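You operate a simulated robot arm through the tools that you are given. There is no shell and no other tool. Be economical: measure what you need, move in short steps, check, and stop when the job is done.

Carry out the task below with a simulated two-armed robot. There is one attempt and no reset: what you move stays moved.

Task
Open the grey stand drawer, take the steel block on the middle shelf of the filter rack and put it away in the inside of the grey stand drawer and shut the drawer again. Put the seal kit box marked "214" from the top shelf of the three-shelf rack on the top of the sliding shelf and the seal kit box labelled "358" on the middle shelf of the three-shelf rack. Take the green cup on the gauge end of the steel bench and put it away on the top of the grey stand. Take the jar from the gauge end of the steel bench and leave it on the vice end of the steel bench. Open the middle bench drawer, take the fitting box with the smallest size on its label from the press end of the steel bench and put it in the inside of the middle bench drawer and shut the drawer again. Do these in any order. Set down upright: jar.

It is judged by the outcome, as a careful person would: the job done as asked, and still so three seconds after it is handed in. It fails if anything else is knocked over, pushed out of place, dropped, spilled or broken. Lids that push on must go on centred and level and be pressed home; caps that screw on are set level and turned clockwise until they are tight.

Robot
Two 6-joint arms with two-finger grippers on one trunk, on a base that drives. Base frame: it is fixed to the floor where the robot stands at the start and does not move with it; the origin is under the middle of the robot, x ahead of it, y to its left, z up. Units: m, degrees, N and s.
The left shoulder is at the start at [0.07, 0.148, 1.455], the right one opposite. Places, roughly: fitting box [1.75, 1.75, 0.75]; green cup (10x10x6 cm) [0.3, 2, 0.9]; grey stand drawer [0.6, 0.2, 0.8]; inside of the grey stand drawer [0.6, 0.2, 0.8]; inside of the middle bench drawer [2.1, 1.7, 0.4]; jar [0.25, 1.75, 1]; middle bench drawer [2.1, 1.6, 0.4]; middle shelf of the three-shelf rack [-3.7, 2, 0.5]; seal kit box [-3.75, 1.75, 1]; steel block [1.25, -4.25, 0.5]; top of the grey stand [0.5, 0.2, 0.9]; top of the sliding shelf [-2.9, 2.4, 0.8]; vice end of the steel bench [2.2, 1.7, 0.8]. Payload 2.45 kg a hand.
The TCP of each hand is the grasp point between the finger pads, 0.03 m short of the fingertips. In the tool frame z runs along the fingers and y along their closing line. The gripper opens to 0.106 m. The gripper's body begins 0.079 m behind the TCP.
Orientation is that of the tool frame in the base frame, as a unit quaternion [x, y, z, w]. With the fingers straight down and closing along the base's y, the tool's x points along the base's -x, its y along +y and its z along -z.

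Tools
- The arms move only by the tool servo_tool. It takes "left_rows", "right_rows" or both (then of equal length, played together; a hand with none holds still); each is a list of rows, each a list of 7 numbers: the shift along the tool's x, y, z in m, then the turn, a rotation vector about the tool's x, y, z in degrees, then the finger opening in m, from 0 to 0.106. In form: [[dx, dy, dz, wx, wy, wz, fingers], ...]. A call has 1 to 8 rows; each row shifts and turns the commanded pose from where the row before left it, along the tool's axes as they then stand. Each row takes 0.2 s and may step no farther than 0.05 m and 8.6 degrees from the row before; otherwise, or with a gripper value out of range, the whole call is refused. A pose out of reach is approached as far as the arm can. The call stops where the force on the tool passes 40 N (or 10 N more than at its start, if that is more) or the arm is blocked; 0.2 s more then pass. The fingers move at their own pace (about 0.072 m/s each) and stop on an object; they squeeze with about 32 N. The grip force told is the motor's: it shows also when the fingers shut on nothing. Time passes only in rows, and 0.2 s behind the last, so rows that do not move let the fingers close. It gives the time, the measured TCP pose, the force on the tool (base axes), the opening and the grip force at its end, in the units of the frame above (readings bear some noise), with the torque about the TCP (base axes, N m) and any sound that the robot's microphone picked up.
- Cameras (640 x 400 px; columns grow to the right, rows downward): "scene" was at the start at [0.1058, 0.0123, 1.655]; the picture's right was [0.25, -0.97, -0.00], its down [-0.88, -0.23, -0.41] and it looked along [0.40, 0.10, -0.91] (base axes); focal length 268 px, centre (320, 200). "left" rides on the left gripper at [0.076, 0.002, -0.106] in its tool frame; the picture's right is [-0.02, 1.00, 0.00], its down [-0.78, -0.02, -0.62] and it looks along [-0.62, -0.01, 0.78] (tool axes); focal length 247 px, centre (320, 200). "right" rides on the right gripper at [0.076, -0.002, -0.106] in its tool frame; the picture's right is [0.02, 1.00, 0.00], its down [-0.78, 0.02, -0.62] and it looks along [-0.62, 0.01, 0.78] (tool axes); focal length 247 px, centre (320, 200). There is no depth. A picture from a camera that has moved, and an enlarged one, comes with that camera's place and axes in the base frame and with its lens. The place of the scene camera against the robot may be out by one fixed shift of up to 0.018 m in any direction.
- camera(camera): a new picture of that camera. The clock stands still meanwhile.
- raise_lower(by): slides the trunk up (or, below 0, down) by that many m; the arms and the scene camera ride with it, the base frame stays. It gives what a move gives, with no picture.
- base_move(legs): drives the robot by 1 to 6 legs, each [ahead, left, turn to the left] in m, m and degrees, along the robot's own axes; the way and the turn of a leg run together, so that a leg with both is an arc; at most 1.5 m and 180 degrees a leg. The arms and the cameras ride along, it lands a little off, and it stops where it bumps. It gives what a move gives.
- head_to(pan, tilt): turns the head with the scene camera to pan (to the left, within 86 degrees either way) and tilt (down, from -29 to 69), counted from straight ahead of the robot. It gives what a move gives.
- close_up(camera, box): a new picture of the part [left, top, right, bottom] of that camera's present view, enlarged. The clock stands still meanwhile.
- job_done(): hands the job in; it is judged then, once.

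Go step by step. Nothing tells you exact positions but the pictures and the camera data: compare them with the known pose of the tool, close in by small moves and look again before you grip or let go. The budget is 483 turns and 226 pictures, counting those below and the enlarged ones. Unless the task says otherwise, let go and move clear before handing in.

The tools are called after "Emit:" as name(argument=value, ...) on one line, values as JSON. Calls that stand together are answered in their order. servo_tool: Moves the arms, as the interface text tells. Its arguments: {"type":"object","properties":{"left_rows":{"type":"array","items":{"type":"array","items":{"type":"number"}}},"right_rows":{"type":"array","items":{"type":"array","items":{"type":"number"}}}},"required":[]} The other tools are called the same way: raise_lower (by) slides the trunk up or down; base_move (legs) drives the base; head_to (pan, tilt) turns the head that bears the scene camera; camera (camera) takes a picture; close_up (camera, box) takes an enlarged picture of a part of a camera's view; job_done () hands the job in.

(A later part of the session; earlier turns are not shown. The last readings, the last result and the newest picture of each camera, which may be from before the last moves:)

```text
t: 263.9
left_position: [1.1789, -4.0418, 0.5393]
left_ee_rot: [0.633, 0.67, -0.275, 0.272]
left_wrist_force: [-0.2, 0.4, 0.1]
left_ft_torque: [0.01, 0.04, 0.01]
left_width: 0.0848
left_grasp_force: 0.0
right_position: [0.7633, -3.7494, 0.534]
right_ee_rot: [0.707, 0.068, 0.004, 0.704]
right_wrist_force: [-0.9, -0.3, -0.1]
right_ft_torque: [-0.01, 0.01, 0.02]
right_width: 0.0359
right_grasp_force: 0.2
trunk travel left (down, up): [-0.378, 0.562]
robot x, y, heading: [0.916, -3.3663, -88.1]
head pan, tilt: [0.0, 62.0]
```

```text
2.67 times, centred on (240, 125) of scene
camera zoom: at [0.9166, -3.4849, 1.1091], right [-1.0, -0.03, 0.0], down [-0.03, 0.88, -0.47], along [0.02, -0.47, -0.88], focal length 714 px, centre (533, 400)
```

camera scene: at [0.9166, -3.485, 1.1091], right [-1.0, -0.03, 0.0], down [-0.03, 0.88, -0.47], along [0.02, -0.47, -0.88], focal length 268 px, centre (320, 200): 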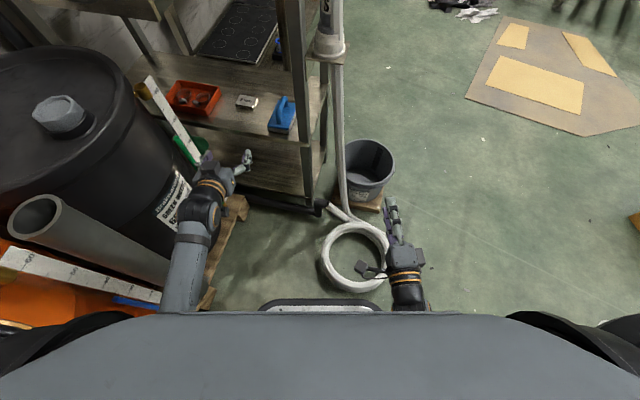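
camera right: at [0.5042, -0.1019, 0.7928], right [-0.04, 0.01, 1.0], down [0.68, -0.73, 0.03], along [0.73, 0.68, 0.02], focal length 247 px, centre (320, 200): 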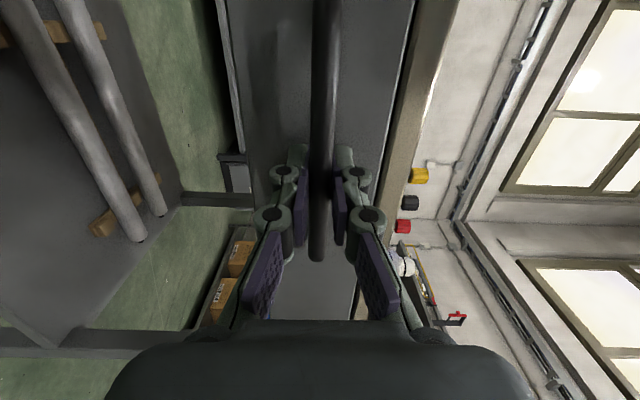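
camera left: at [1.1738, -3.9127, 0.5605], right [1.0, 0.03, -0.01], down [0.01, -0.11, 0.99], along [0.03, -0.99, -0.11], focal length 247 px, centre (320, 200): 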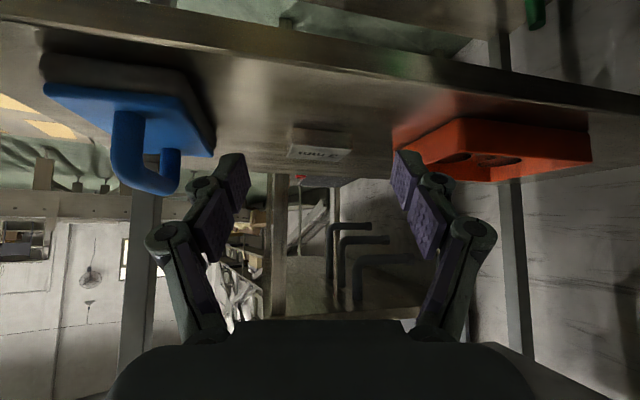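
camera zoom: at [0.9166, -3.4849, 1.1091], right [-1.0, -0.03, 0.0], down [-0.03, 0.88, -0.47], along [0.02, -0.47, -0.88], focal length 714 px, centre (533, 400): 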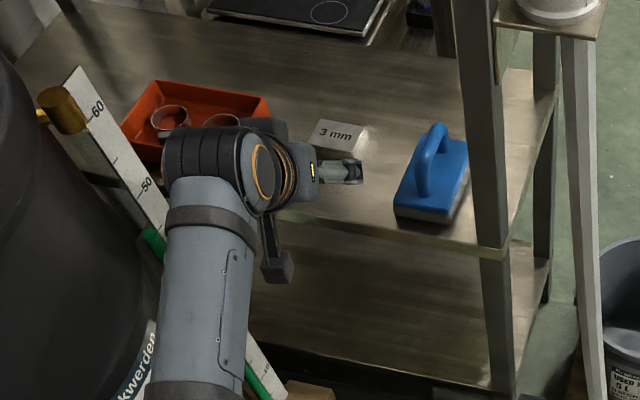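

Emit:
servo_tool(left_rows=[[-0.024, 0, 0.024, 0, 0, 0, 0.085], [-0.024, 0, 0.024, 0, 0, 0, 0.085], [-0.024, 0, 0.024, 0, 0, 0, 0.085], [0.012, 0, 0.012, 0, 0, 0, 0.085], [0.012, 0, 0.012, 0, 0, 0, 0.085]])

Emit:
camera(camera="left")

Emit:
close_up(camera="scene", box=[150, 50, 330, 200])

```text
t: 265.1
left_position: [1.183, -4.1465, 0.5098]
left_ee_rot: [0.633, 0.67, -0.275, 0.272]
left_wrist_force: [-1.4, 0.8, 0.6]
left_ft_torque: [-0.04, 0.0, -0.01]
left_width: 0.0848
left_grasp_force: 0.0
right_position: [0.7647, -3.7507, 0.5347]
right_ee_rot: [0.706, 0.069, 0.004, 0.704]
right_wrist_force: [0.0, -0.2, -0.9]
right_ft_torque: [0.0, -0.01, 0.0]
right_width: 0.0358
right_grasp_force: 0.0
trunk travel left (down, up): [-0.378, 0.562]
robot x, y, heading: [0.9182, -3.3666, -88.0]
head pan, tilt: [0.0, 62.0]
```

```text
122 pictures are left
camera left: at [1.1773, -4.0167, 0.5283], right [1.0, 0.03, -0.01], down [0.01, -0.1, 0.99], along [0.03, -0.99, -0.1], focal length 247 px, centre (320, 200)
```

left: 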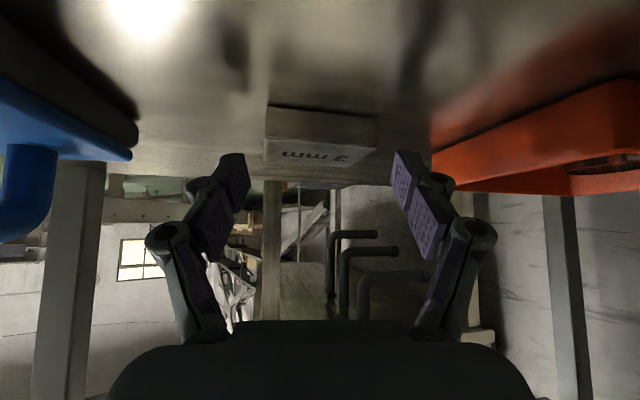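

```text
2.67 times, centred on (240, 125) of scene
camera zoom: at [0.9166, -3.4845, 1.1092], right [-1.0, -0.03, 0.0], down [-0.03, 0.88, -0.47], along [0.02, -0.47, -0.88], focal length 714 px, centre (533, 400)
```

zoom: 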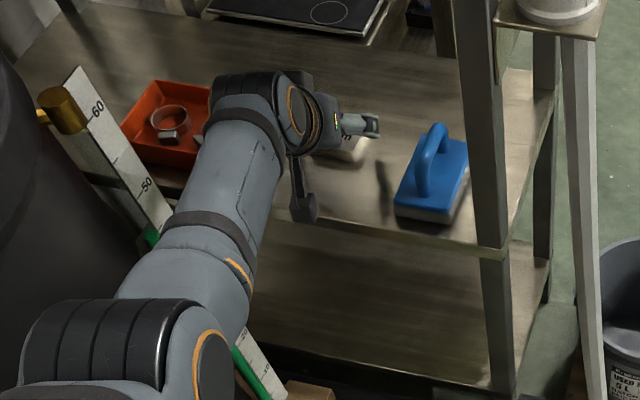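

Emit:
servo_tool(left_rows=[[0, 0, 0, 0, 0, 0, 0.075], [0.008, 0, 0.008, 0, 0, 0, 0.075], [0, 0, 0, 0, 0, 0, 0.06], [0, 0, 0, 0, 0, 0, 0.045], [0, 0, 0, 0, 0, 0, 0.03], [0, 0, 0, 0, 0, 0, 0.03], [0, 0, 0, 0, 0, 0, 0.03]])

Emit:
camera(camera="left")

```text
t: 266.7
left_position: [1.1802, -4.146, 0.4981]
left_ee_rot: [0.634, 0.669, -0.275, 0.273]
left_wrist_force: [0.3, -3.2, 4.7]
left_ft_torque: [-0.15, -0.21, -0.12]
left_width: 0.0597
left_grasp_force: 32.1
right_position: [0.7636, -3.7507, 0.5338]
right_ee_rot: [0.706, 0.07, 0.003, 0.705]
right_wrist_force: [-0.3, 0.5, -0.2]
right_ft_torque: [0.02, -0.02, 0.02]
right_width: 0.036
right_grasp_force: 0.1
trunk travel left (down, up): [-0.378, 0.562]
robot x, y, heading: [0.9121, -3.3659, -88.1]
head pan, tilt: [0.0, 62.0]
```

```text
120 pictures are left
camera left: at [1.1765, -4.0166, 0.5174], right [1.0, 0.03, -0.01], down [0.01, -0.1, 0.99], along [0.03, -0.99, -0.1], focal length 247 px, centre (320, 200)
```

left: 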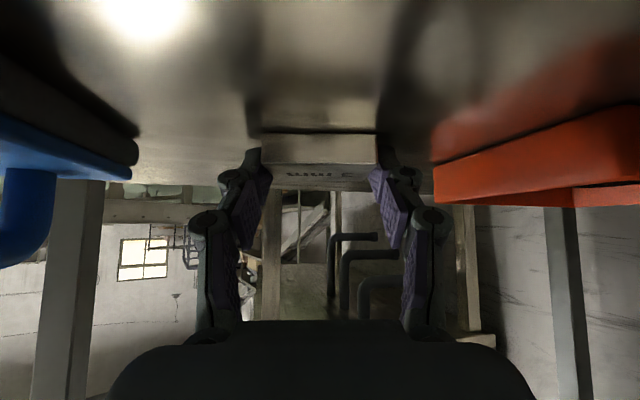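

Block gripped (6 cm). Lift 3 cm with the trunk and back straight out.

Emit:
raise_lower(by=0.035)

Emit:
camera(camera="left")

Emit:
base_move(legs=[[-0.22, 0, 0]])

Emit:
camera(camera="scene")

```text
t: 267.5
left_position: [1.1809, -4.146, 0.5307]
left_ee_rot: [0.634, 0.67, -0.274, 0.272]
left_wrist_force: [0.8, 0.4, -2.7]
left_ft_torque: [0.04, -0.02, -0.02]
left_width: 0.0599
left_grasp_force: 31.7
right_position: [0.764, -3.7514, 0.5689]
right_ee_rot: [0.706, 0.069, 0.004, 0.704]
right_wrist_force: [1.0, 0.7, -0.2]
right_ft_torque: [-0.02, 0.01, -0.01]
right_width: 0.0358
right_grasp_force: 0.0
trunk travel left (down, up): [-0.413, 0.527]
robot x, y, heading: [0.9164, -3.3693, -88.2]
head pan, tilt: [0.0, 62.0]
```

```text
119 pictures are left
camera left: at [1.1767, -4.0164, 0.5504], right [1.0, 0.03, -0.01], down [0.01, -0.11, 0.99], along [0.03, -0.99, -0.11], focal length 247 px, centre (320, 200)
```

left: 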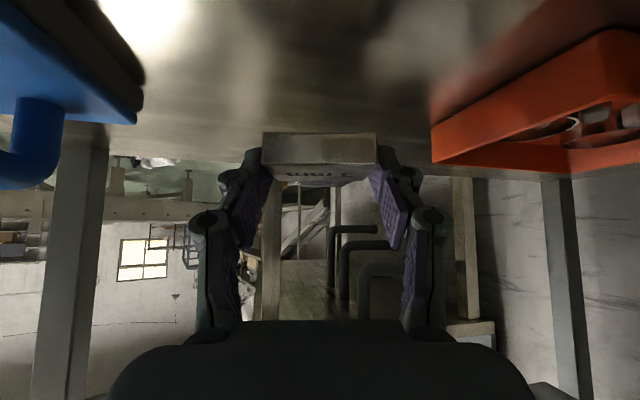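

```text
t: 269.1
left_position: [1.1807, -3.9198, 0.531]
left_ee_rot: [0.625, 0.678, -0.271, 0.276]
left_wrist_force: [-0.9, -2.1, -4.4]
left_ft_torque: [0.11, -0.09, 0.05]
left_width: 0.0594
left_grasp_force: 32.2
right_position: [0.7542, -3.534, 0.5683]
right_ee_rot: [0.706, 0.078, 0.012, 0.704]
right_wrist_force: [-3.2, 1.5, -0.2]
right_ft_torque: [0.09, 0.04, 0.26]
right_width: 0.0361
right_grasp_force: 0.1
trunk travel left (down, up): [-0.413, 0.527]
robot x, y, heading: [0.8898, -3.1463, -86.7]
head pan, tilt: [0.0, 62.0]
```

```text
118 pictures are left
camera scene: at [0.8989, -3.266, 1.1441], right [-1.0, -0.06, 0.0], down [-0.05, 0.88, -0.47], along [0.03, -0.47, -0.88], focal length 268 px, centre (320, 200)
```

scene: 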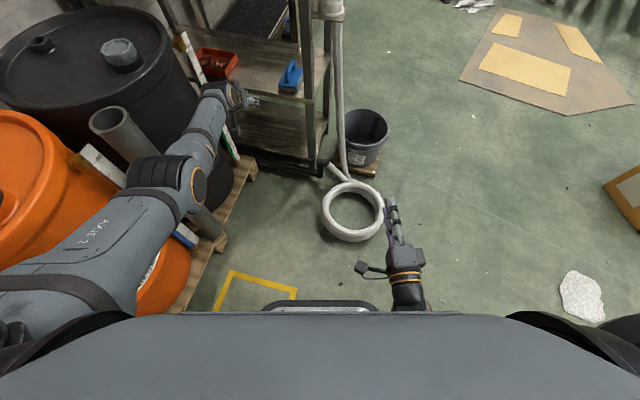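

Block is out. Move away from the drums, then back up the aisle.

Emit:
base_move(legs=[[0.0, -0.1, 0], [-0.7, 0, -2]])

Emit:
camera(camera="scene")

Emit:
camera(camera="left")

```text
t: 273.7
left_position: [1.0261, -3.2454, 0.5311]
left_ee_rot: [0.636, 0.667, -0.277, 0.271]
left_wrist_force: [0.3, 1.3, -3.2]
left_ft_torque: [0.07, -0.02, -0.01]
left_width: 0.0596
left_grasp_force: 32.1
right_position: [0.6111, -2.8468, 0.5689]
right_ee_rot: [0.708, 0.066, 0.001, 0.703]
right_wrist_force: [0.3, 0.0, 0.3]
right_ft_torque: [0.02, -0.02, 0.0]
right_width: 0.036
right_grasp_force: 0.0
trunk travel left (down, up): [-0.413, 0.527]
robot x, y, heading: [0.7629, -2.4637, -88.7]
head pan, tilt: [0.0, 62.0]
```

```text
117 pictures are left
camera scene: at [0.7656, -2.5825, 1.1442], right [-1.0, -0.03, 0.0], down [-0.02, 0.88, -0.47], along [0.01, -0.47, -0.88], focal length 268 px, centre (320, 200)
```

scene: 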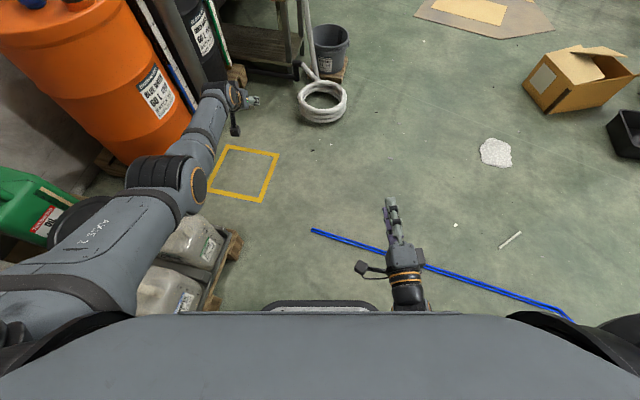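

```text
116 pictures are left
camera left: at [1.0219, -3.1161, 0.5513], right [1.0, 0.02, -0.01], down [0.01, -0.11, 0.99], along [0.02, -0.99, -0.11], focal length 247 px, centre (320, 200)
```

left: 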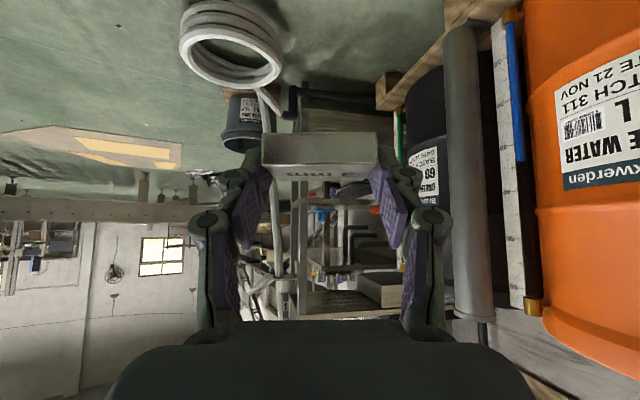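

Block secure. Raise, back north, turn around toward the grey stand.

Emit:
raise_lower(by=0.36)

Emit:
base_move(legs=[[-0.95, 0, 0], [0, 0, 85], [0, 0, 84.7]])

Emit:
head_to(pan=0, tilt=30)

Emit:
camera(camera="scene")

```text
t: 277.2
left_position: [1.0253, -3.2457, 0.8907]
left_ee_rot: [0.636, 0.668, -0.275, 0.271]
left_wrist_force: [-0.1, 0.5, -2.7]
left_ft_torque: [0.04, 0.01, 0.03]
left_width: 0.0595
left_grasp_force: 32.1
right_position: [0.6112, -2.8484, 0.9301]
right_ee_rot: [0.707, 0.067, 0.001, 0.704]
right_wrist_force: [-0.4, -0.2, -0.5]
right_ft_torque: [0.03, 0.0, -0.04]
right_width: 0.0358
right_grasp_force: 0.0
trunk travel left (down, up): [-0.773, 0.167]
robot x, y, heading: [0.7671, -2.4657, -88.7]
head pan, tilt: [0.0, 62.0]
```

```text
t: 289.3
left_position: [0.6508, -0.6924, 0.8897]
left_ee_rot: [-0.596, 0.703, 0.24, 0.304]
left_wrist_force: [-0.5, -0.2, -2.9]
left_ft_torque: [-0.03, 0.04, -0.04]
left_width: 0.0596
left_grasp_force: 32.0
right_position: [0.9725, -1.1707, 0.9285]
right_ee_rot: [0.009, 0.711, 0.699, 0.073]
right_wrist_force: [-0.2, -0.6, 0.0]
right_ft_torque: [0.03, 0.01, -0.04]
right_width: 0.0359
right_grasp_force: 0.0
trunk travel left (down, up): [-0.773, 0.167]
robot x, y, heading: [0.7439, -1.5118, 79.5]
head pan, tilt: [0.0, 62.0]
```

```text
t: 290.3
left_position: [0.6509, -0.6929, 0.892]
left_ee_rot: [-0.597, 0.703, 0.241, 0.303]
left_wrist_force: [0.5, 0.1, -3.0]
left_ft_torque: [-0.05, 0.0, -0.01]
left_width: 0.0595
left_grasp_force: 31.8
right_position: [0.971, -1.1698, 0.9285]
right_ee_rot: [0.009, 0.71, 0.7, 0.074]
right_wrist_force: [0.5, 0.2, -0.7]
right_ft_torque: [0.02, -0.01, -0.02]
right_width: 0.0357
right_grasp_force: 0.1
trunk travel left (down, up): [-0.773, 0.167]
robot x, y, heading: [0.741, -1.511, 79.4]
head pan, tilt: [0.0, 30.0]
```

```text
115 pictures are left
camera scene: at [0.7649, -1.3756, 1.5484], right [0.98, -0.18, 0.0], down [-0.09, -0.49, -0.87], along [0.16, 0.85, -0.5], focal length 268 px, centre (320, 200)
```

scene: 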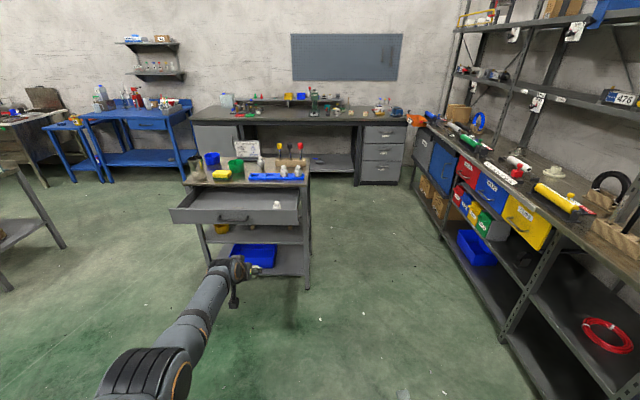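

Approach the open drawer with the block held above it.

Emit:
servo_tool(left_rows=[[0, 0, 0, 0, 8, 0, 0.03], [0, 0, 0, 0, 7, 0, 0.03]])

Emit:
raise_lower(by=0.08)

Emit:
base_move(legs=[[0, 0.3, 0], [0.5, 0, 0]])

Emit:
head_to(pan=10, tilt=45)

Emit:
camera(camera="scene")

Emit:
camera(camera="left")

```text
t: 290.9
left_position: [0.6477, -0.7166, 0.9003]
left_ee_rot: [-0.623, 0.737, 0.161, 0.208]
left_wrist_force: [0.3, -0.2, -2.9]
left_ft_torque: [-0.02, 0.0, 0.0]
left_width: 0.0596
left_grasp_force: 32.0
left hand out of reach, approached as far as the arm can: row 1, 2
right_position: [0.9722, -1.1698, 0.9287]
right_ee_rot: [0.008, 0.711, 0.699, 0.073]
right_wrist_force: [0.3, -0.8, -0.1]
right_ft_torque: [-0.02, 0.02, 0.01]
right_width: 0.0361
right_grasp_force: 0.1
trunk travel left (down, up): [-0.773, 0.167]
robot x, y, heading: [0.7414, -1.5123, 79.7]
head pan, tilt: [0.0, 30.0]
```

```text
t: 292.1
left_position: [0.6489, -0.7156, 0.98]
left_ee_rot: [-0.623, 0.736, 0.161, 0.208]
left_wrist_force: [0.1, 1.1, -2.4]
left_ft_torque: [-0.03, -0.01, 0.0]
left_width: 0.0596
left_grasp_force: 32.0
right_position: [0.9713, -1.1707, 1.0087]
right_ee_rot: [0.008, 0.711, 0.699, 0.073]
right_wrist_force: [-0.4, -0.8, 0.8]
right_ft_torque: [0.03, 0.02, 0.0]
right_width: 0.0361
right_grasp_force: 0.0
trunk travel left (down, up): [-0.853, 0.087]
robot x, y, heading: [0.7411, -1.5107, 79.5]
head pan, tilt: [0.0, 30.0]
```

```text
t: 296.6
left_position: [0.4532, -0.1712, 0.9814]
left_ee_rot: [-0.622, 0.738, 0.16, 0.208]
left_wrist_force: [-0.1, -0.6, -3.7]
left_ft_torque: [-0.04, 0.03, -0.01]
left_width: 0.0594
left_grasp_force: 31.5
right_position: [0.7742, -0.6283, 1.0088]
right_ee_rot: [0.009, 0.71, 0.7, 0.075]
right_wrist_force: [0.2, -0.2, 0.3]
right_ft_torque: [-0.01, -0.01, 0.03]
right_width: 0.0361
right_grasp_force: 0.0
trunk travel left (down, up): [-0.853, 0.087]
robot x, y, heading: [0.5413, -0.9658, 79.1]
head pan, tilt: [0.0, 30.0]
```

```text
t: 297.4
left_position: [0.4523, -0.1704, 0.9798]
left_ee_rot: [-0.621, 0.738, 0.16, 0.209]
left_wrist_force: [-0.4, -0.8, -3.1]
left_ft_torque: [-0.02, 0.02, -0.01]
left_width: 0.0594
left_grasp_force: 31.9
right_position: [0.7743, -0.6268, 1.0089]
right_ee_rot: [0.008, 0.711, 0.7, 0.075]
right_wrist_force: [-0.5, -0.1, -0.4]
right_ft_torque: [0.0, -0.01, 0.01]
right_width: 0.036
right_grasp_force: 0.0
trunk travel left (down, up): [-0.853, 0.087]
robot x, y, heading: [0.5407, -0.9707, 79.2]
head pan, tilt: [10.0, 45.0]
```

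```text
114 pictures are left
camera scene: at [0.5508, -0.8378, 1.6059], right [1.0, -0.02, 0.0], down [-0.01, -0.71, -0.71], along [0.01, 0.71, -0.71], focal length 268 px, centre (320, 200)
```

scene: 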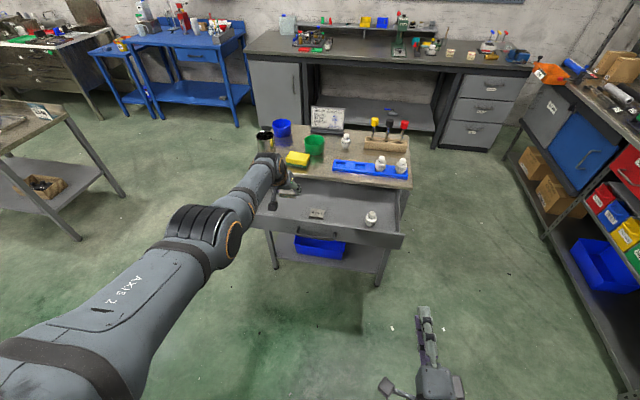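

```text
113 pictures are left
camera left: at [0.4274, -0.2877, 1.0319], right [-0.98, 0.19, -0.01], down [0.06, 0.36, 0.93], along [0.18, 0.91, -0.36], focal length 247 px, centre (320, 200)
```

left: 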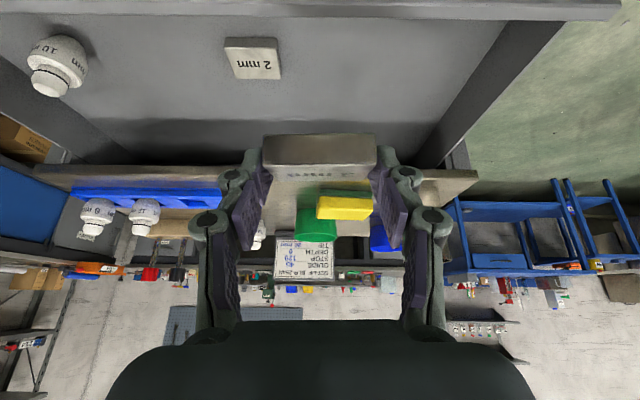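

The drawer already holds a "2 mm" plate and a bottle; the left half is free. Move in to about (0.44, −0.035) and start lowering.

Emit:
base_move(legs=[[0.13, 0.035, 0]])

Emit:
raise_lower(by=-0.1)

Emit:
camera(camera="left")

Emit:
close_up(camera="scene", box=[220, 130, 420, 290])

```text
t: 298.7
left_position: [0.4427, -0.039, 0.9807]
left_ee_rot: [-0.621, 0.738, 0.16, 0.209]
left_wrist_force: [0.3, 0.7, -2.3]
left_ft_torque: [-0.05, 0.01, -0.01]
left_width: 0.0595
left_grasp_force: 32.0
right_position: [0.7659, -0.4945, 1.0098]
right_ee_rot: [0.01, 0.71, 0.7, 0.075]
right_wrist_force: [-0.2, -0.3, -0.4]
right_ft_torque: [0.03, -0.01, 0.02]
right_width: 0.0359
right_grasp_force: 0.2
trunk travel left (down, up): [-0.853, 0.087]
robot x, y, heading: [0.5311, -0.8317, 79.0]
head pan, tilt: [10.0, 45.0]
```

```text
t: 300.1
left_position: [0.4445, -0.0363, 0.8797]
left_ee_rot: [-0.621, 0.738, 0.16, 0.208]
left_wrist_force: [-0.6, 0.0, -2.1]
left_ft_torque: [-0.02, 0.02, -0.01]
left_width: 0.0594
left_grasp_force: 31.6
right_position: [0.7652, -0.4936, 0.9092]
right_ee_rot: [0.009, 0.711, 0.699, 0.075]
right_wrist_force: [-0.7, -0.1, -0.7]
right_ft_torque: [-0.02, 0.01, -0.05]
right_width: 0.036
right_grasp_force: 0.0
trunk travel left (down, up): [-0.753, 0.187]
robot x, y, heading: [0.5299, -0.8355, 79.2]
head pan, tilt: [10.0, 45.0]
```

```text
112 pictures are left
camera left: at [0.4189, -0.1544, 0.9322], right [-0.98, 0.19, -0.01], down [0.06, 0.36, 0.93], along [0.19, 0.91, -0.36], focal length 247 px, centre (320, 200)
```

left: 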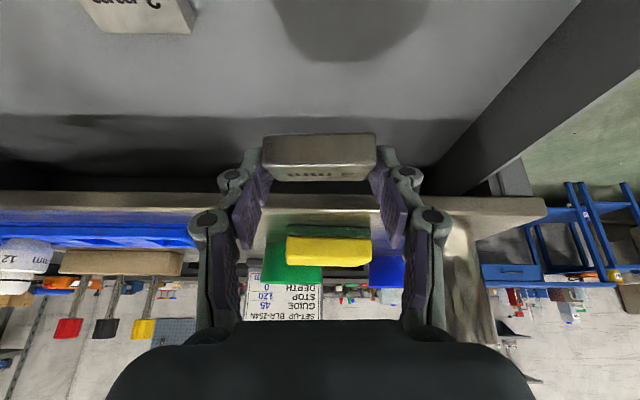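

```text
2.50 times, centred on (320, 210) of scene
camera zoom: at [0.5414, -0.7049, 1.5059], right [1.0, -0.02, 0.0], down [-0.01, -0.71, -0.71], along [0.01, 0.71, -0.71], focal length 670 px, centre (320, 175)
```

zoom: 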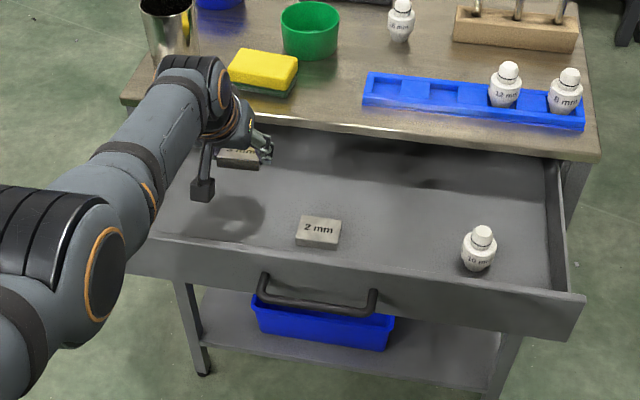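

Emit:
raise_lower(by=-0.04)

Emit:
camera(camera="left")

Emit:
close_up(camera="scene", box=[220, 130, 420, 290])

```text
t: 300.9
left_position: [0.4436, -0.0362, 0.8396]
left_ee_rot: [-0.621, 0.738, 0.161, 0.209]
left_wrist_force: [0.2, 0.2, -3.2]
left_ft_torque: [0.0, -0.01, 0.02]
left_width: 0.0597
left_grasp_force: 31.7
right_position: [0.7643, -0.493, 0.8684]
right_ee_rot: [0.01, 0.71, 0.7, 0.075]
right_wrist_force: [0.2, -0.4, -0.2]
right_ft_torque: [0.02, -0.01, -0.02]
right_width: 0.036
right_grasp_force: 0.0
trunk travel left (down, up): [-0.713, 0.227]
robot x, y, heading: [0.5331, -0.8311, 79.2]
head pan, tilt: [10.0, 45.0]
```

```text
110 pictures are left
camera left: at [0.419, -0.1548, 0.8925], right [-0.98, 0.19, -0.01], down [0.06, 0.35, 0.93], along [0.19, 0.91, -0.36], focal length 247 px, centre (320, 200)
```

left: 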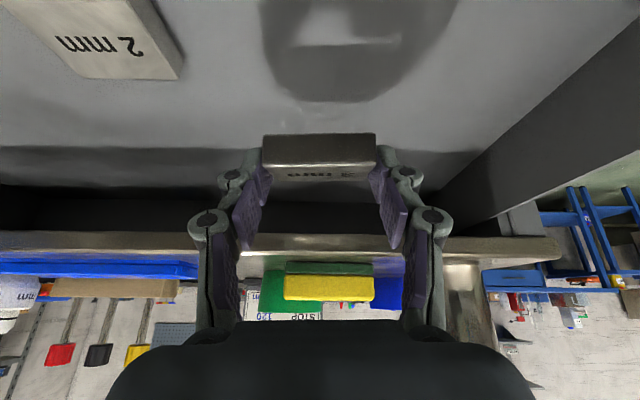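

```text
2.50 times, centred on (320, 210) of scene
camera zoom: at [0.5414, -0.7056, 1.4659], right [1.0, -0.02, 0.0], down [-0.01, -0.71, -0.71], along [0.01, 0.71, -0.71], focal length 670 px, centre (320, 175)
```

zoom: 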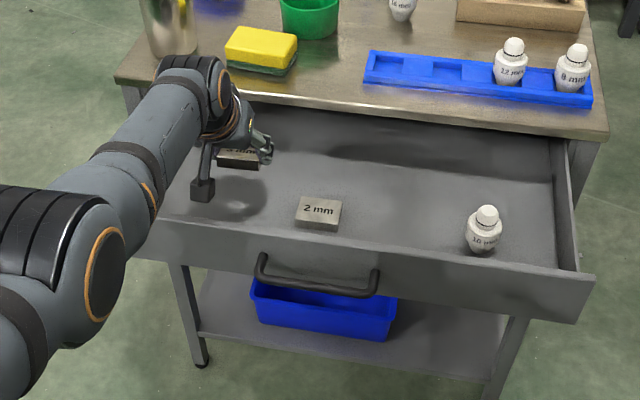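

Emit:
raise_lower(by=-0.02)

Emit:
raise_lower(by=-0.01)

Emit:
camera(camera="left")

Emit:
close_up(camera="scene", box=[220, 130, 420, 290])

```text
t: 301.6
left_position: [0.444, -0.0375, 0.8197]
left_ee_rot: [-0.621, 0.738, 0.16, 0.209]
left_wrist_force: [0.1, 0.0, -3.2]
left_ft_torque: [0.0, -0.06, -0.02]
left_width: 0.0596
left_grasp_force: 32.3
right_position: [0.7653, -0.4928, 0.8489]
right_ee_rot: [0.01, 0.711, 0.7, 0.075]
right_wrist_force: [0.3, -1.0, -0.6]
right_ft_torque: [-0.03, -0.02, 0.0]
right_width: 0.036
right_grasp_force: 0.1
trunk travel left (down, up): [-0.693, 0.247]
robot x, y, heading: [0.534, -0.8349, 79.3]
head pan, tilt: [10.0, 45.0]
```

```text
t: 302.1
left_position: [0.4446, -0.0366, 0.8114]
left_ee_rot: [-0.622, 0.738, 0.16, 0.208]
left_wrist_force: [0.1, 0.0, -2.4]
left_ft_torque: [-0.03, 0.02, 0.03]
left_width: 0.0594
left_grasp_force: 31.8
right_position: [0.7653, -0.4938, 0.8399]
right_ee_rot: [0.009, 0.711, 0.699, 0.075]
right_wrist_force: [-1.0, -0.2, 0.2]
right_ft_torque: [0.0, 0.01, 0.0]
right_width: 0.0361
right_grasp_force: 0.1
trunk travel left (down, up): [-0.683, 0.257]
robot x, y, heading: [0.5317, -0.8338, 79.0]
head pan, tilt: [10.0, 45.0]
```

```text
108 pictures are left
camera left: at [0.4189, -0.1547, 0.8622], right [-0.98, 0.19, -0.01], down [0.06, 0.36, 0.93], along [0.19, 0.91, -0.36], focal length 247 px, centre (320, 200)
```

left: 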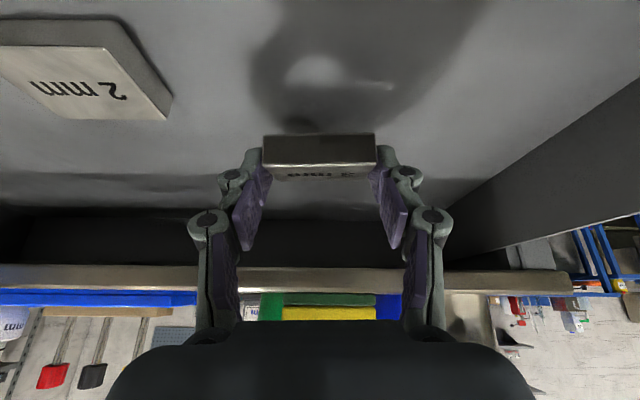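

```text
2.50 times, centred on (320, 210) of scene
camera zoom: at [0.5414, -0.7053, 1.4359], right [1.0, -0.02, 0.0], down [-0.01, -0.71, -0.71], along [0.01, 0.71, -0.71], focal length 670 px, centre (320, 175)
```

zoom: 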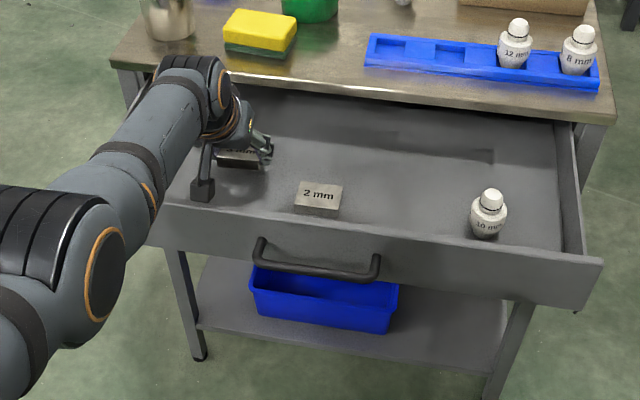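

Emit:
raise_lower(by=-0.01)

Emit:
raise_lower(by=-0.008)

Emit:
raise_lower(by=-0.006)

```text
t: 302.7
left_position: [0.4433, -0.0379, 0.799]
left_ee_rot: [-0.622, 0.738, 0.16, 0.207]
left_wrist_force: [0.1, 0.3, -3.3]
left_ft_torque: [-0.08, 0.01, -0.02]
left_width: 0.0596
left_grasp_force: 31.9
right_position: [0.7647, -0.4931, 0.8295]
right_ee_rot: [0.01, 0.71, 0.7, 0.075]
right_wrist_force: [-0.2, -0.3, 0.2]
right_ft_torque: [0.04, 0.01, 0.01]
right_width: 0.0361
right_grasp_force: 0.0
trunk travel left (down, up): [-0.673, 0.267]
robot x, y, heading: [0.5354, -0.8344, 79.4]
head pan, tilt: [10.0, 45.0]
```

```text
t: 303.3
left_position: [0.4429, -0.0376, 0.7956]
left_ee_rot: [-0.621, 0.738, 0.162, 0.211]
left_wrist_force: [-0.9, 1.6, 13.3]
left_ft_torque: [-2.0, 0.16, -0.16]
left_width: 0.0595
left_grasp_force: 32.2
right_position: [0.7657, -0.4942, 0.8217]
right_ee_rot: [0.01, 0.71, 0.7, 0.074]
right_wrist_force: [-0.6, 0.4, 0.1]
right_ft_torque: [0.01, 0.0, 0.0]
right_width: 0.0358
right_grasp_force: 0.1
trunk travel left (down, up): [-0.665, 0.275]
robot x, y, heading: [0.5282, -0.829, 79.0]
head pan, tilt: [10.0, 45.0]
```

```text
t: 303.9
left_position: [0.4447, -0.0326, 0.7972]
left_ee_rot: [-0.62, 0.736, 0.166, 0.214]
left_wrist_force: [0.5, 0.4, 22.6]
left_ft_torque: [-3.22, 0.36, 0.09]
left_width: 0.0594
left_grasp_force: 32.1
right_position: [0.7655, -0.4957, 0.8144]
right_ee_rot: [0.009, 0.71, 0.7, 0.075]
right_wrist_force: [0.6, 0.7, 0.0]
right_ft_torque: [0.02, 0.04, 0.0]
right_width: 0.0359
right_grasp_force: 0.0
trunk travel left (down, up): [-0.659, 0.281]
robot x, y, heading: [0.5336, -0.8331, 79.0]
head pan, tilt: [10.0, 45.0]
stopped: the force on the tool passed its limit at 41 N (the readings are from after the stop); the commanded pose is now the measured one
```

The camera bracket rests on the drawer's front panel. Raise a bit, move 3 cm deeper, and lower again.

Emit:
raise_lower(by=0.02)

Emit:
base_move(legs=[[0.032, 0, 0]])

Emit:
raise_lower(by=-0.012)

Emit:
camera(camera="left")

Emit:
close_up(camera="scene", box=[220, 130, 420, 290])

```text
t: 304.5
left_position: [0.4433, -0.036, 0.8112]
left_ee_rot: [-0.621, 0.737, 0.163, 0.212]
left_wrist_force: [0.3, -0.5, -3.1]
left_ft_torque: [-0.04, -0.01, 0.01]
left_width: 0.0595
left_grasp_force: 32.2
right_position: [0.7654, -0.4936, 0.8365]
right_ee_rot: [0.011, 0.71, 0.7, 0.074]
right_wrist_force: [0.7, -0.4, -0.4]
right_ft_torque: [-0.01, -0.02, -0.01]
right_width: 0.0359
right_grasp_force: 0.1
trunk travel left (down, up): [-0.679, 0.261]
robot x, y, heading: [0.5338, -0.8343, 79.2]
head pan, tilt: [10.0, 45.0]
```

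```text
t: 305.4
left_position: [0.4494, -0.0046, 0.8132]
left_ee_rot: [-0.621, 0.737, 0.164, 0.212]
left_wrist_force: [0.0, -0.2, -3.2]
left_ft_torque: [-0.05, 0.01, 0.01]
left_width: 0.0596
left_grasp_force: 32.0
right_position: [0.7713, -0.4648, 0.8371]
right_ee_rot: [0.01, 0.71, 0.7, 0.074]
right_wrist_force: [-0.4, -1.1, 0.8]
right_ft_torque: [0.0, -0.02, 0.0]
right_width: 0.0358
right_grasp_force: 0.0
trunk travel left (down, up): [-0.679, 0.261]
robot x, y, heading: [0.5385, -0.8015, 79.1]
head pan, tilt: [10.0, 45.0]
```

```text
t: 306.0
left_position: [0.4497, -0.0023, 0.7982]
left_ee_rot: [-0.621, 0.738, 0.163, 0.211]
left_wrist_force: [-0.3, 0.9, -3.3]
left_ft_torque: [-0.02, 0.04, 0.01]
left_width: 0.0596
left_grasp_force: 32.1
right_position: [0.7703, -0.4628, 0.8225]
right_ee_rot: [0.009, 0.711, 0.699, 0.075]
right_wrist_force: [0.3, 0.8, -0.6]
right_ft_torque: [-0.01, -0.05, 0.0]
right_width: 0.036
right_grasp_force: 0.1
trunk travel left (down, up): [-0.667, 0.273]
robot x, y, heading: [0.5385, -0.7985, 79.4]
head pan, tilt: [10.0, 45.0]
```

```text
106 pictures are left
camera left: at [0.4245, -0.1204, 0.8503], right [-0.98, 0.19, -0.01], down [0.06, 0.35, 0.94], along [0.19, 0.92, -0.35], focal length 247 px, centre (320, 200)
```

left: 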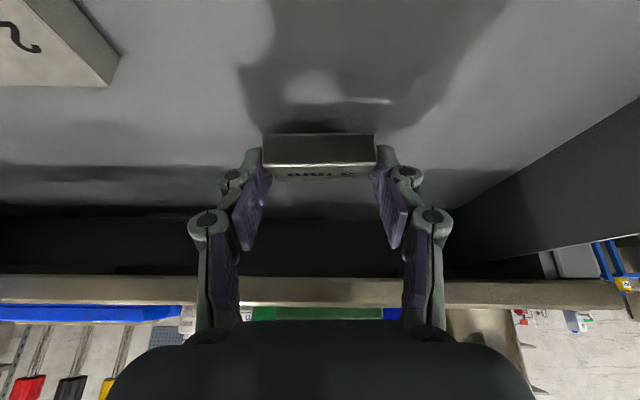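

```text
2.50 times, centred on (320, 210) of scene
camera zoom: at [0.5476, -0.6734, 1.4201], right [1.0, -0.02, 0.0], down [-0.01, -0.71, -0.71], along [0.01, 0.71, -0.71], focal length 670 px, centre (320, 175)
```

zoom: 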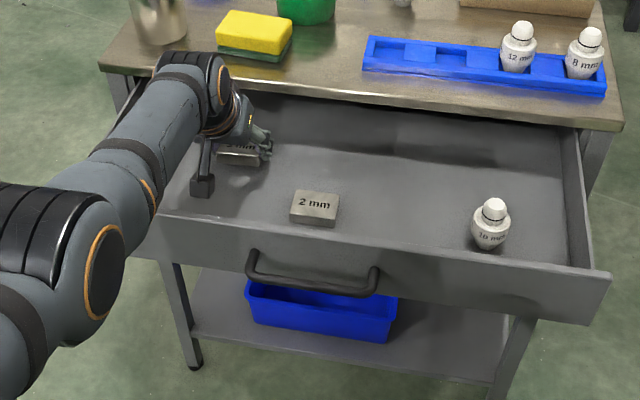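

Now passes inside the panel. Continue lowering in steps.

Emit:
raise_lower(by=-0.012)

Emit:
raise_lower(by=-0.01)

Emit:
raise_lower(by=-0.008)

```text
t: 306.6
left_position: [0.4495, -0.0024, 0.7912]
left_ee_rot: [-0.62, 0.737, 0.166, 0.214]
left_wrist_force: [-0.7, 1.9, 9.4]
left_ft_torque: [0.5, 0.33, -0.03]
left_width: 0.0595
left_grasp_force: 32.3
right_position: [0.7713, -0.4635, 0.8114]
right_ee_rot: [0.01, 0.71, 0.7, 0.075]
right_wrist_force: [0.7, 0.1, 0.4]
right_ft_torque: [0.0, -0.02, -0.02]
right_width: 0.0362
right_grasp_force: 0.0
trunk travel left (down, up): [-0.655, 0.285]
robot x, y, heading: [0.5399, -0.802, 79.2]
head pan, tilt: [10.0, 45.0]
```

```text
t: 307.1
left_position: [0.4499, -0.0033, 0.7829]
left_ee_rot: [-0.619, 0.736, 0.167, 0.215]
left_wrist_force: [-0.5, 2.8, 24.0]
left_ft_torque: [0.78, 0.26, -0.13]
left_width: 0.0598
left_grasp_force: 31.9
right_position: [0.7712, -0.4657, 0.8033]
right_ee_rot: [0.009, 0.709, 0.701, 0.075]
right_wrist_force: [0.0, -0.2, -0.5]
right_ft_torque: [0.01, 0.05, -0.03]
right_width: 0.036
right_grasp_force: 0.0
trunk travel left (down, up): [-0.645, 0.295]
robot x, y, heading: [0.5375, -0.8023, 79.1]
head pan, tilt: [10.0, 45.0]
```

```text
t: 307.7
left_position: [0.4508, 0.0041, 0.7833]
left_ee_rot: [-0.617, 0.735, 0.173, 0.22]
left_wrist_force: [3.7, 0.5, 20.1]
left_ft_torque: [0.18, 0.7, 0.14]
left_width: 0.0597
left_grasp_force: 32.2
right_position: [0.7722, -0.4639, 0.7937]
right_ee_rot: [0.01, 0.711, 0.7, 0.075]
right_wrist_force: [0.3, -0.2, 0.4]
right_ft_torque: [0.01, -0.05, -0.01]
right_width: 0.0361
right_grasp_force: 0.0
trunk travel left (down, up): [-0.637, 0.303]
robot x, y, heading: [0.5389, -0.8022, 79.2]
head pan, tilt: [10.0, 45.0]
stopped: the force on the tool passed its limit at 41 N (the readings are from after the stop); the commanded pose is now the measured one
```

Block is on the drawer floor. Release and raise.

Emit:
servo_tool(left_rows=[[0, 0, 0, 0, 0, 0, 0.07], [0, 0, 0, 0, 0, 0, 0.078], [0, 0, 0, 0, 0, 0, 0.078]])

Emit:
raise_lower(by=0.03)

Emit:
camera(camera="left")

```text
t: 308.5
left_position: [0.4488, -0.0001, 0.7787]
left_ee_rot: [-0.619, 0.735, 0.17, 0.217]
left_wrist_force: [0.3, 3.9, 8.4]
left_ft_torque: [0.1, -0.04, 0.0]
left_width: 0.0741
left_grasp_force: 0.1
right_position: [0.7722, -0.4645, 0.7949]
right_ee_rot: [0.009, 0.711, 0.7, 0.074]
right_wrist_force: [-1.0, -0.1, 0.5]
right_ft_torque: [-0.01, -0.02, 0.01]
right_width: 0.0361
right_grasp_force: 0.0
trunk travel left (down, up): [-0.637, 0.303]
robot x, y, heading: [0.5357, -0.7999, 79.0]
head pan, tilt: [10.0, 45.0]
```

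```text
t: 309.2
left_position: [0.451, -0.0, 0.805]
left_ee_rot: [-0.619, 0.736, 0.167, 0.217]
left_wrist_force: [0.0, -0.3, -0.1]
left_ft_torque: [0.01, -0.01, -0.01]
left_width: 0.0781
left_grasp_force: 0.0
right_position: [0.7713, -0.4619, 0.824]
right_ee_rot: [0.009, 0.711, 0.699, 0.075]
right_wrist_force: [0.0, 0.6, 0.4]
right_ft_torque: [0.01, 0.0, 0.0]
right_width: 0.0359
right_grasp_force: 0.0
trunk travel left (down, up): [-0.667, 0.273]
robot x, y, heading: [0.5388, -0.8045, 78.9]
head pan, tilt: [10.0, 45.0]
```

```text
104 pictures are left
camera left: at [0.4245, -0.1174, 0.8554], right [-0.98, 0.19, -0.01], down [0.06, 0.34, 0.94], along [0.19, 0.92, -0.34], focal length 247 px, centre (320, 200)
```

left: 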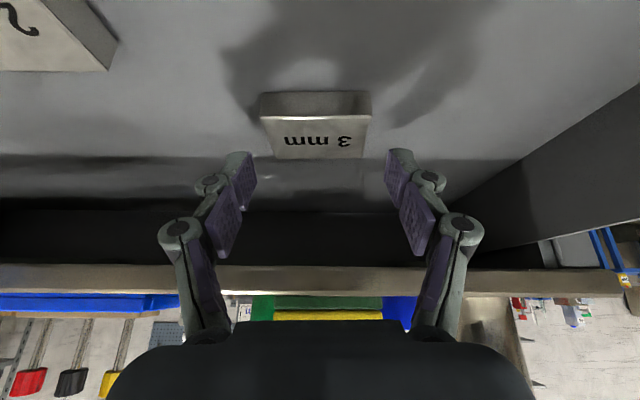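

Block lies flat ("3 mm"). Raise, back off and line the right hand up with the handle.

Emit:
raise_lower(by=0.15)

Emit:
base_move(legs=[[-0.25, 0.0, 0], [0, 0.25, 2]])

Emit:
servo_tool(left_rows=[[0.0, 0, -0.05, 0, 0, 0, 0.078], [0.0, 0, -0.05, 0, 0, 0, 0.078], [0, 0, -0.05, 0, 0, 0, 0.078], [0, 0, -0.05, 0, 0, 0, 0.078]])

Emit:
raise_lower(by=-0.178)

Emit:
camera(camera="right")

Emit:
camera(camera="scene")

```text
t: 311.0
left_position: [0.4499, 0.0022, 0.956]
left_ee_rot: [-0.619, 0.737, 0.168, 0.215]
left_wrist_force: [0.5, 0.1, 0.5]
left_ft_torque: [-0.01, 0.01, 0.02]
left_width: 0.0781
left_grasp_force: 0.0
right_position: [0.7712, -0.462, 0.973]
right_ee_rot: [0.008, 0.711, 0.699, 0.075]
right_wrist_force: [0.2, 0.0, 0.5]
right_ft_torque: [-0.01, 0.0, -0.02]
right_width: 0.0358
right_grasp_force: 0.2
trunk travel left (down, up): [-0.817, 0.123]
robot x, y, heading: [0.537, -0.8022, 79.0]
head pan, tilt: [10.0, 45.0]
```

```text
t: 314.2
left_position: [0.1321, -0.2024, 0.9569]
left_ee_rot: [-0.631, 0.726, 0.173, 0.213]
left_wrist_force: [-0.1, -0.7, -0.4]
left_ft_torque: [0.01, 0.02, -0.02]
left_width: 0.078
left_grasp_force: 0.0
right_position: [0.4693, -0.6539, 0.9738]
right_ee_rot: [-0.001, 0.71, 0.701, 0.062]
right_wrist_force: [0.7, 0.1, 0.1]
right_ft_torque: [0.01, 0.0, -0.02]
right_width: 0.0361
right_grasp_force: 0.2
trunk travel left (down, up): [-0.817, 0.123]
robot x, y, heading: [0.2497, -1.0032, 80.8]
head pan, tilt: [10.0, 45.0]
```

```text
t: 315.2
left_position: [0.1141, -0.3071, 1.1305]
left_ee_rot: [-0.631, 0.726, 0.172, 0.214]
left_wrist_force: [-0.3, 0.3, 0.4]
left_ft_torque: [0.01, -0.01, -0.02]
left_width: 0.0781
left_grasp_force: 0.0
right_position: [0.4687, -0.657, 0.9733]
right_ee_rot: [-0.002, 0.71, 0.701, 0.063]
right_wrist_force: [0.1, 0.1, -0.4]
right_ft_torque: [0.0, -0.01, 0.02]
right_width: 0.0359
right_grasp_force: 0.0
trunk travel left (down, up): [-0.817, 0.123]
robot x, y, heading: [0.2488, -1.0004, 81.1]
head pan, tilt: [10.0, 45.0]
```

```text
t: 317.2
left_position: [0.1145, -0.3049, 0.9496]
left_ee_rot: [-0.631, 0.726, 0.172, 0.213]
left_wrist_force: [-0.5, 0.6, -0.4]
left_ft_torque: [-0.04, -0.01, -0.02]
left_width: 0.0779
left_grasp_force: 0.0
right_position: [0.4686, -0.6536, 0.7955]
right_ee_rot: [-0.003, 0.711, 0.7, 0.063]
right_wrist_force: [0.0, 0.0, -0.2]
right_ft_torque: [-0.04, -0.01, 0.0]
right_width: 0.0358
right_grasp_force: 0.0
trunk travel left (down, up): [-0.639, 0.301]
robot x, y, heading: [0.2478, -1.0017, 81.0]
head pan, tilt: [10.0, 45.0]
```

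```text
103 pictures are left
camera right: at [0.3837, -0.7539, 0.7881], right [-0.11, 0.02, 0.99], down [0.72, -0.69, 0.1], along [0.68, 0.73, 0.06], focal length 247 px, centre (320, 200)
```

right: 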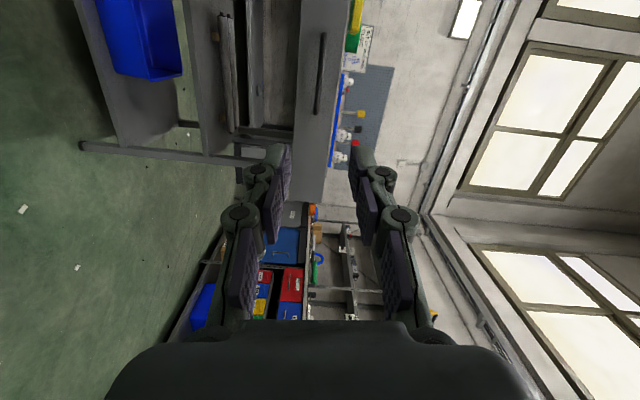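

```text
102 pictures are left
camera scene: at [0.2523, -0.8734, 1.3924], right [1.0, 0.02, 0.0], down [0.01, -0.71, -0.71], along [-0.01, 0.71, -0.71], focal length 268 px, centre (320, 200)
```

scene: 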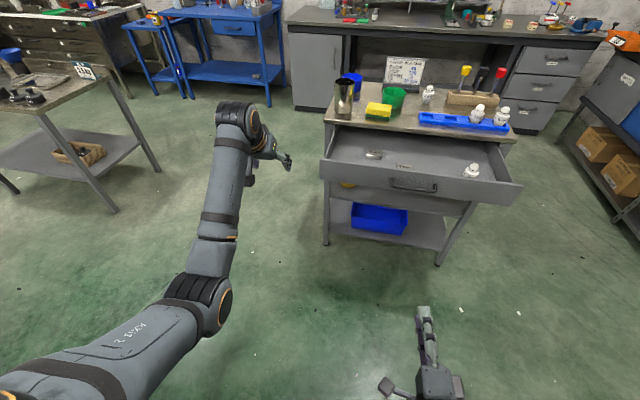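

Emit:
base_move(legs=[[0.33, -0.01, 0]])

Emit:
camera(camera="right")

```text
t: 319.4
left_position: [0.178, 0.0228, 0.9489]
left_ee_rot: [-0.631, 0.726, 0.172, 0.213]
left_wrist_force: [0.1, -0.5, -0.2]
left_ft_torque: [0.0, 0.02, -0.03]
left_width: 0.078
left_grasp_force: 0.0
right_position: [0.5316, -0.3274, 0.7952]
right_ee_rot: [-0.002, 0.711, 0.7, 0.064]
right_wrist_force: [0.4, -0.8, 0.4]
right_ft_torque: [0.01, -0.02, 0.03]
right_width: 0.036
right_grasp_force: 0.0
trunk travel left (down, up): [-0.639, 0.301]
robot x, y, heading: [0.3104, -0.6765, 80.9]
head pan, tilt: [10.0, 45.0]
```

```text
101 pictures are left
camera right: at [0.4467, -0.4267, 0.788], right [-0.11, 0.02, 0.99], down [0.72, -0.69, 0.1], along [0.68, 0.73, 0.06], focal length 247 px, centre (320, 200)
```

right: 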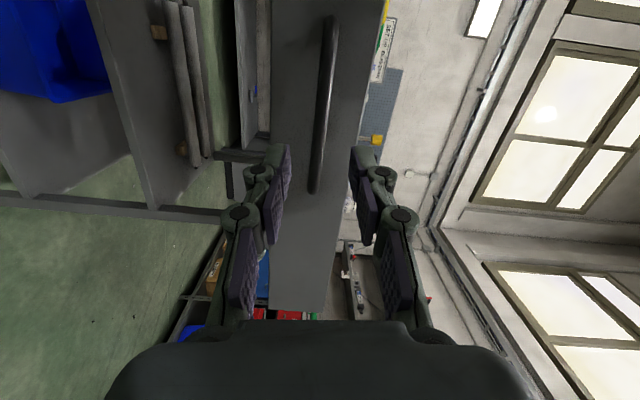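

Bar is between the fingers. Advance, grip and push the drawer in with the base.

Emit:
servo_tool(right_rows=[[0, 0, 0.03, 0, 0, 0, 0.036], [0, 0, 0.03, 0, 0, 0, 0.036], [0, 0, 0.022, 0, 0, 0, 0.036], [0, 0, 0, 0, 0, 0, 0.0], [0, 0, 0, 0, 0, 0, 0.0], [0, 0, 0, 0, 0, 0, 0.0]])

Emit:
base_move(legs=[[0.12, -0.003, 0]])

Emit:
camera(camera="scene")

```text
t: 320.8
left_position: [0.1786, 0.021, 0.9509]
left_ee_rot: [-0.631, 0.726, 0.171, 0.214]
left_wrist_force: [0.5, -0.7, 0.0]
left_ft_torque: [0.03, 0.02, 0.03]
left_width: 0.078
left_grasp_force: 0.1
right_position: [0.5399, -0.2476, 0.7954]
right_ee_rot: [-0.01, 0.711, 0.7, 0.065]
right_wrist_force: [-3.0, -1.7, 11.5]
right_ft_torque: [0.4, 1.01, 0.37]
right_width: 0.0133
right_grasp_force: 39.9
trunk travel left (down, up): [-0.639, 0.301]
robot x, y, heading: [0.3133, -0.672, 80.9]
head pan, tilt: [10.0, 45.0]
```

```text
t: 322.0
left_position: [0.2016, 0.1385, 0.9513]
left_ee_rot: [-0.631, 0.726, 0.172, 0.213]
left_wrist_force: [0.4, 0.4, -0.7]
left_ft_torque: [0.0, -0.01, -0.01]
left_width: 0.078
left_grasp_force: 0.0
right_position: [0.5641, -0.1279, 0.7954]
right_ee_rot: [-0.01, 0.71, 0.701, 0.065]
right_wrist_force: [19.3, -4.1, 11.1]
right_ft_torque: [0.35, 0.89, -1.11]
right_width: 0.0131
right_grasp_force: 40.2
trunk travel left (down, up): [-0.639, 0.301]
robot x, y, heading: [0.3348, -0.557, 81.3]
head pan, tilt: [10.0, 45.0]
```

```text
100 pictures are left
camera scene: at [0.3402, -0.4295, 1.3925], right [1.0, 0.02, 0.0], down [0.01, -0.71, -0.71], along [-0.01, 0.71, -0.71], focal length 268 px, centre (320, 200)
```

scene: 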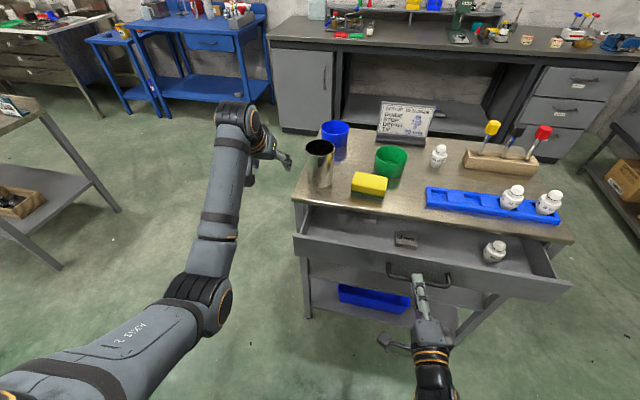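

Emit:
servo_tool(left_rows=[[0, 0.04, 0, 0, 0, 0, 0.078], [0, 0.04, 0, 0, 0, 0, 0.078]])

Emit:
base_move(legs=[[0.095, -0.008, 0]])

Emit:
camera(camera="scene")

```text
t: 322.6
left_position: [0.1223, 0.1527, 0.9522]
left_ee_rot: [-0.631, 0.726, 0.172, 0.212]
left_wrist_force: [0.4, 1.1, -0.1]
left_ft_torque: [0.0, 0.0, -0.02]
left_width: 0.078
left_grasp_force: 0.0
right_position: [0.5634, -0.1272, 0.7962]
right_ee_rot: [-0.011, 0.71, 0.701, 0.065]
right_wrist_force: [7.7, -2.4, 3.2]
right_ft_torque: [0.19, 0.92, -1.39]
right_width: 0.0136
right_grasp_force: 40.0
trunk travel left (down, up): [-0.639, 0.301]
robot x, y, heading: [0.3359, -0.5545, 81.0]
head pan, tilt: [10.0, 45.0]
```

```text
t: 323.7
left_position: [0.1418, 0.2443, 0.9493]
left_ee_rot: [-0.632, 0.725, 0.171, 0.214]
left_wrist_force: [0.3, 0.3, -0.2]
left_ft_torque: [-0.01, 0.0, -0.01]
left_width: 0.0778
left_grasp_force: 0.0
right_position: [0.5828, -0.0334, 0.7949]
right_ee_rot: [-0.014, 0.711, 0.7, 0.066]
right_wrist_force: [-14.2, 1.2, 0.6]
right_ft_torque: [0.24, 0.92, 1.17]
right_width: 0.0134
right_grasp_force: 40.0
trunk travel left (down, up): [-0.639, 0.301]
robot x, y, heading: [0.3548, -0.4671, 80.9]
head pan, tilt: [10.0, 45.0]
```

```text
99 pictures are left
camera scene: at [0.3571, -0.3345, 1.3922], right [1.0, 0.02, 0.0], down [0.01, -0.71, -0.71], along [-0.01, 0.71, -0.71], focal length 268 px, centre (320, 200)
```

scene: 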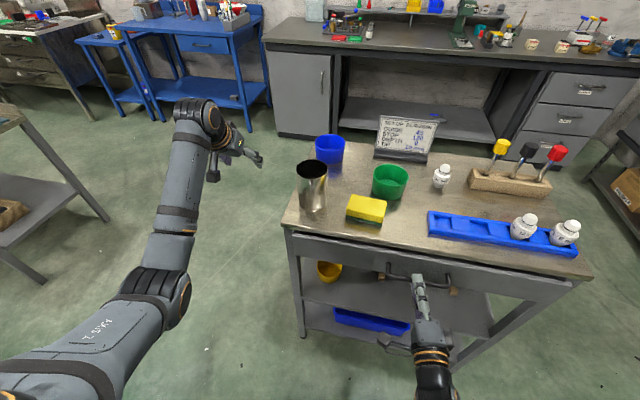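

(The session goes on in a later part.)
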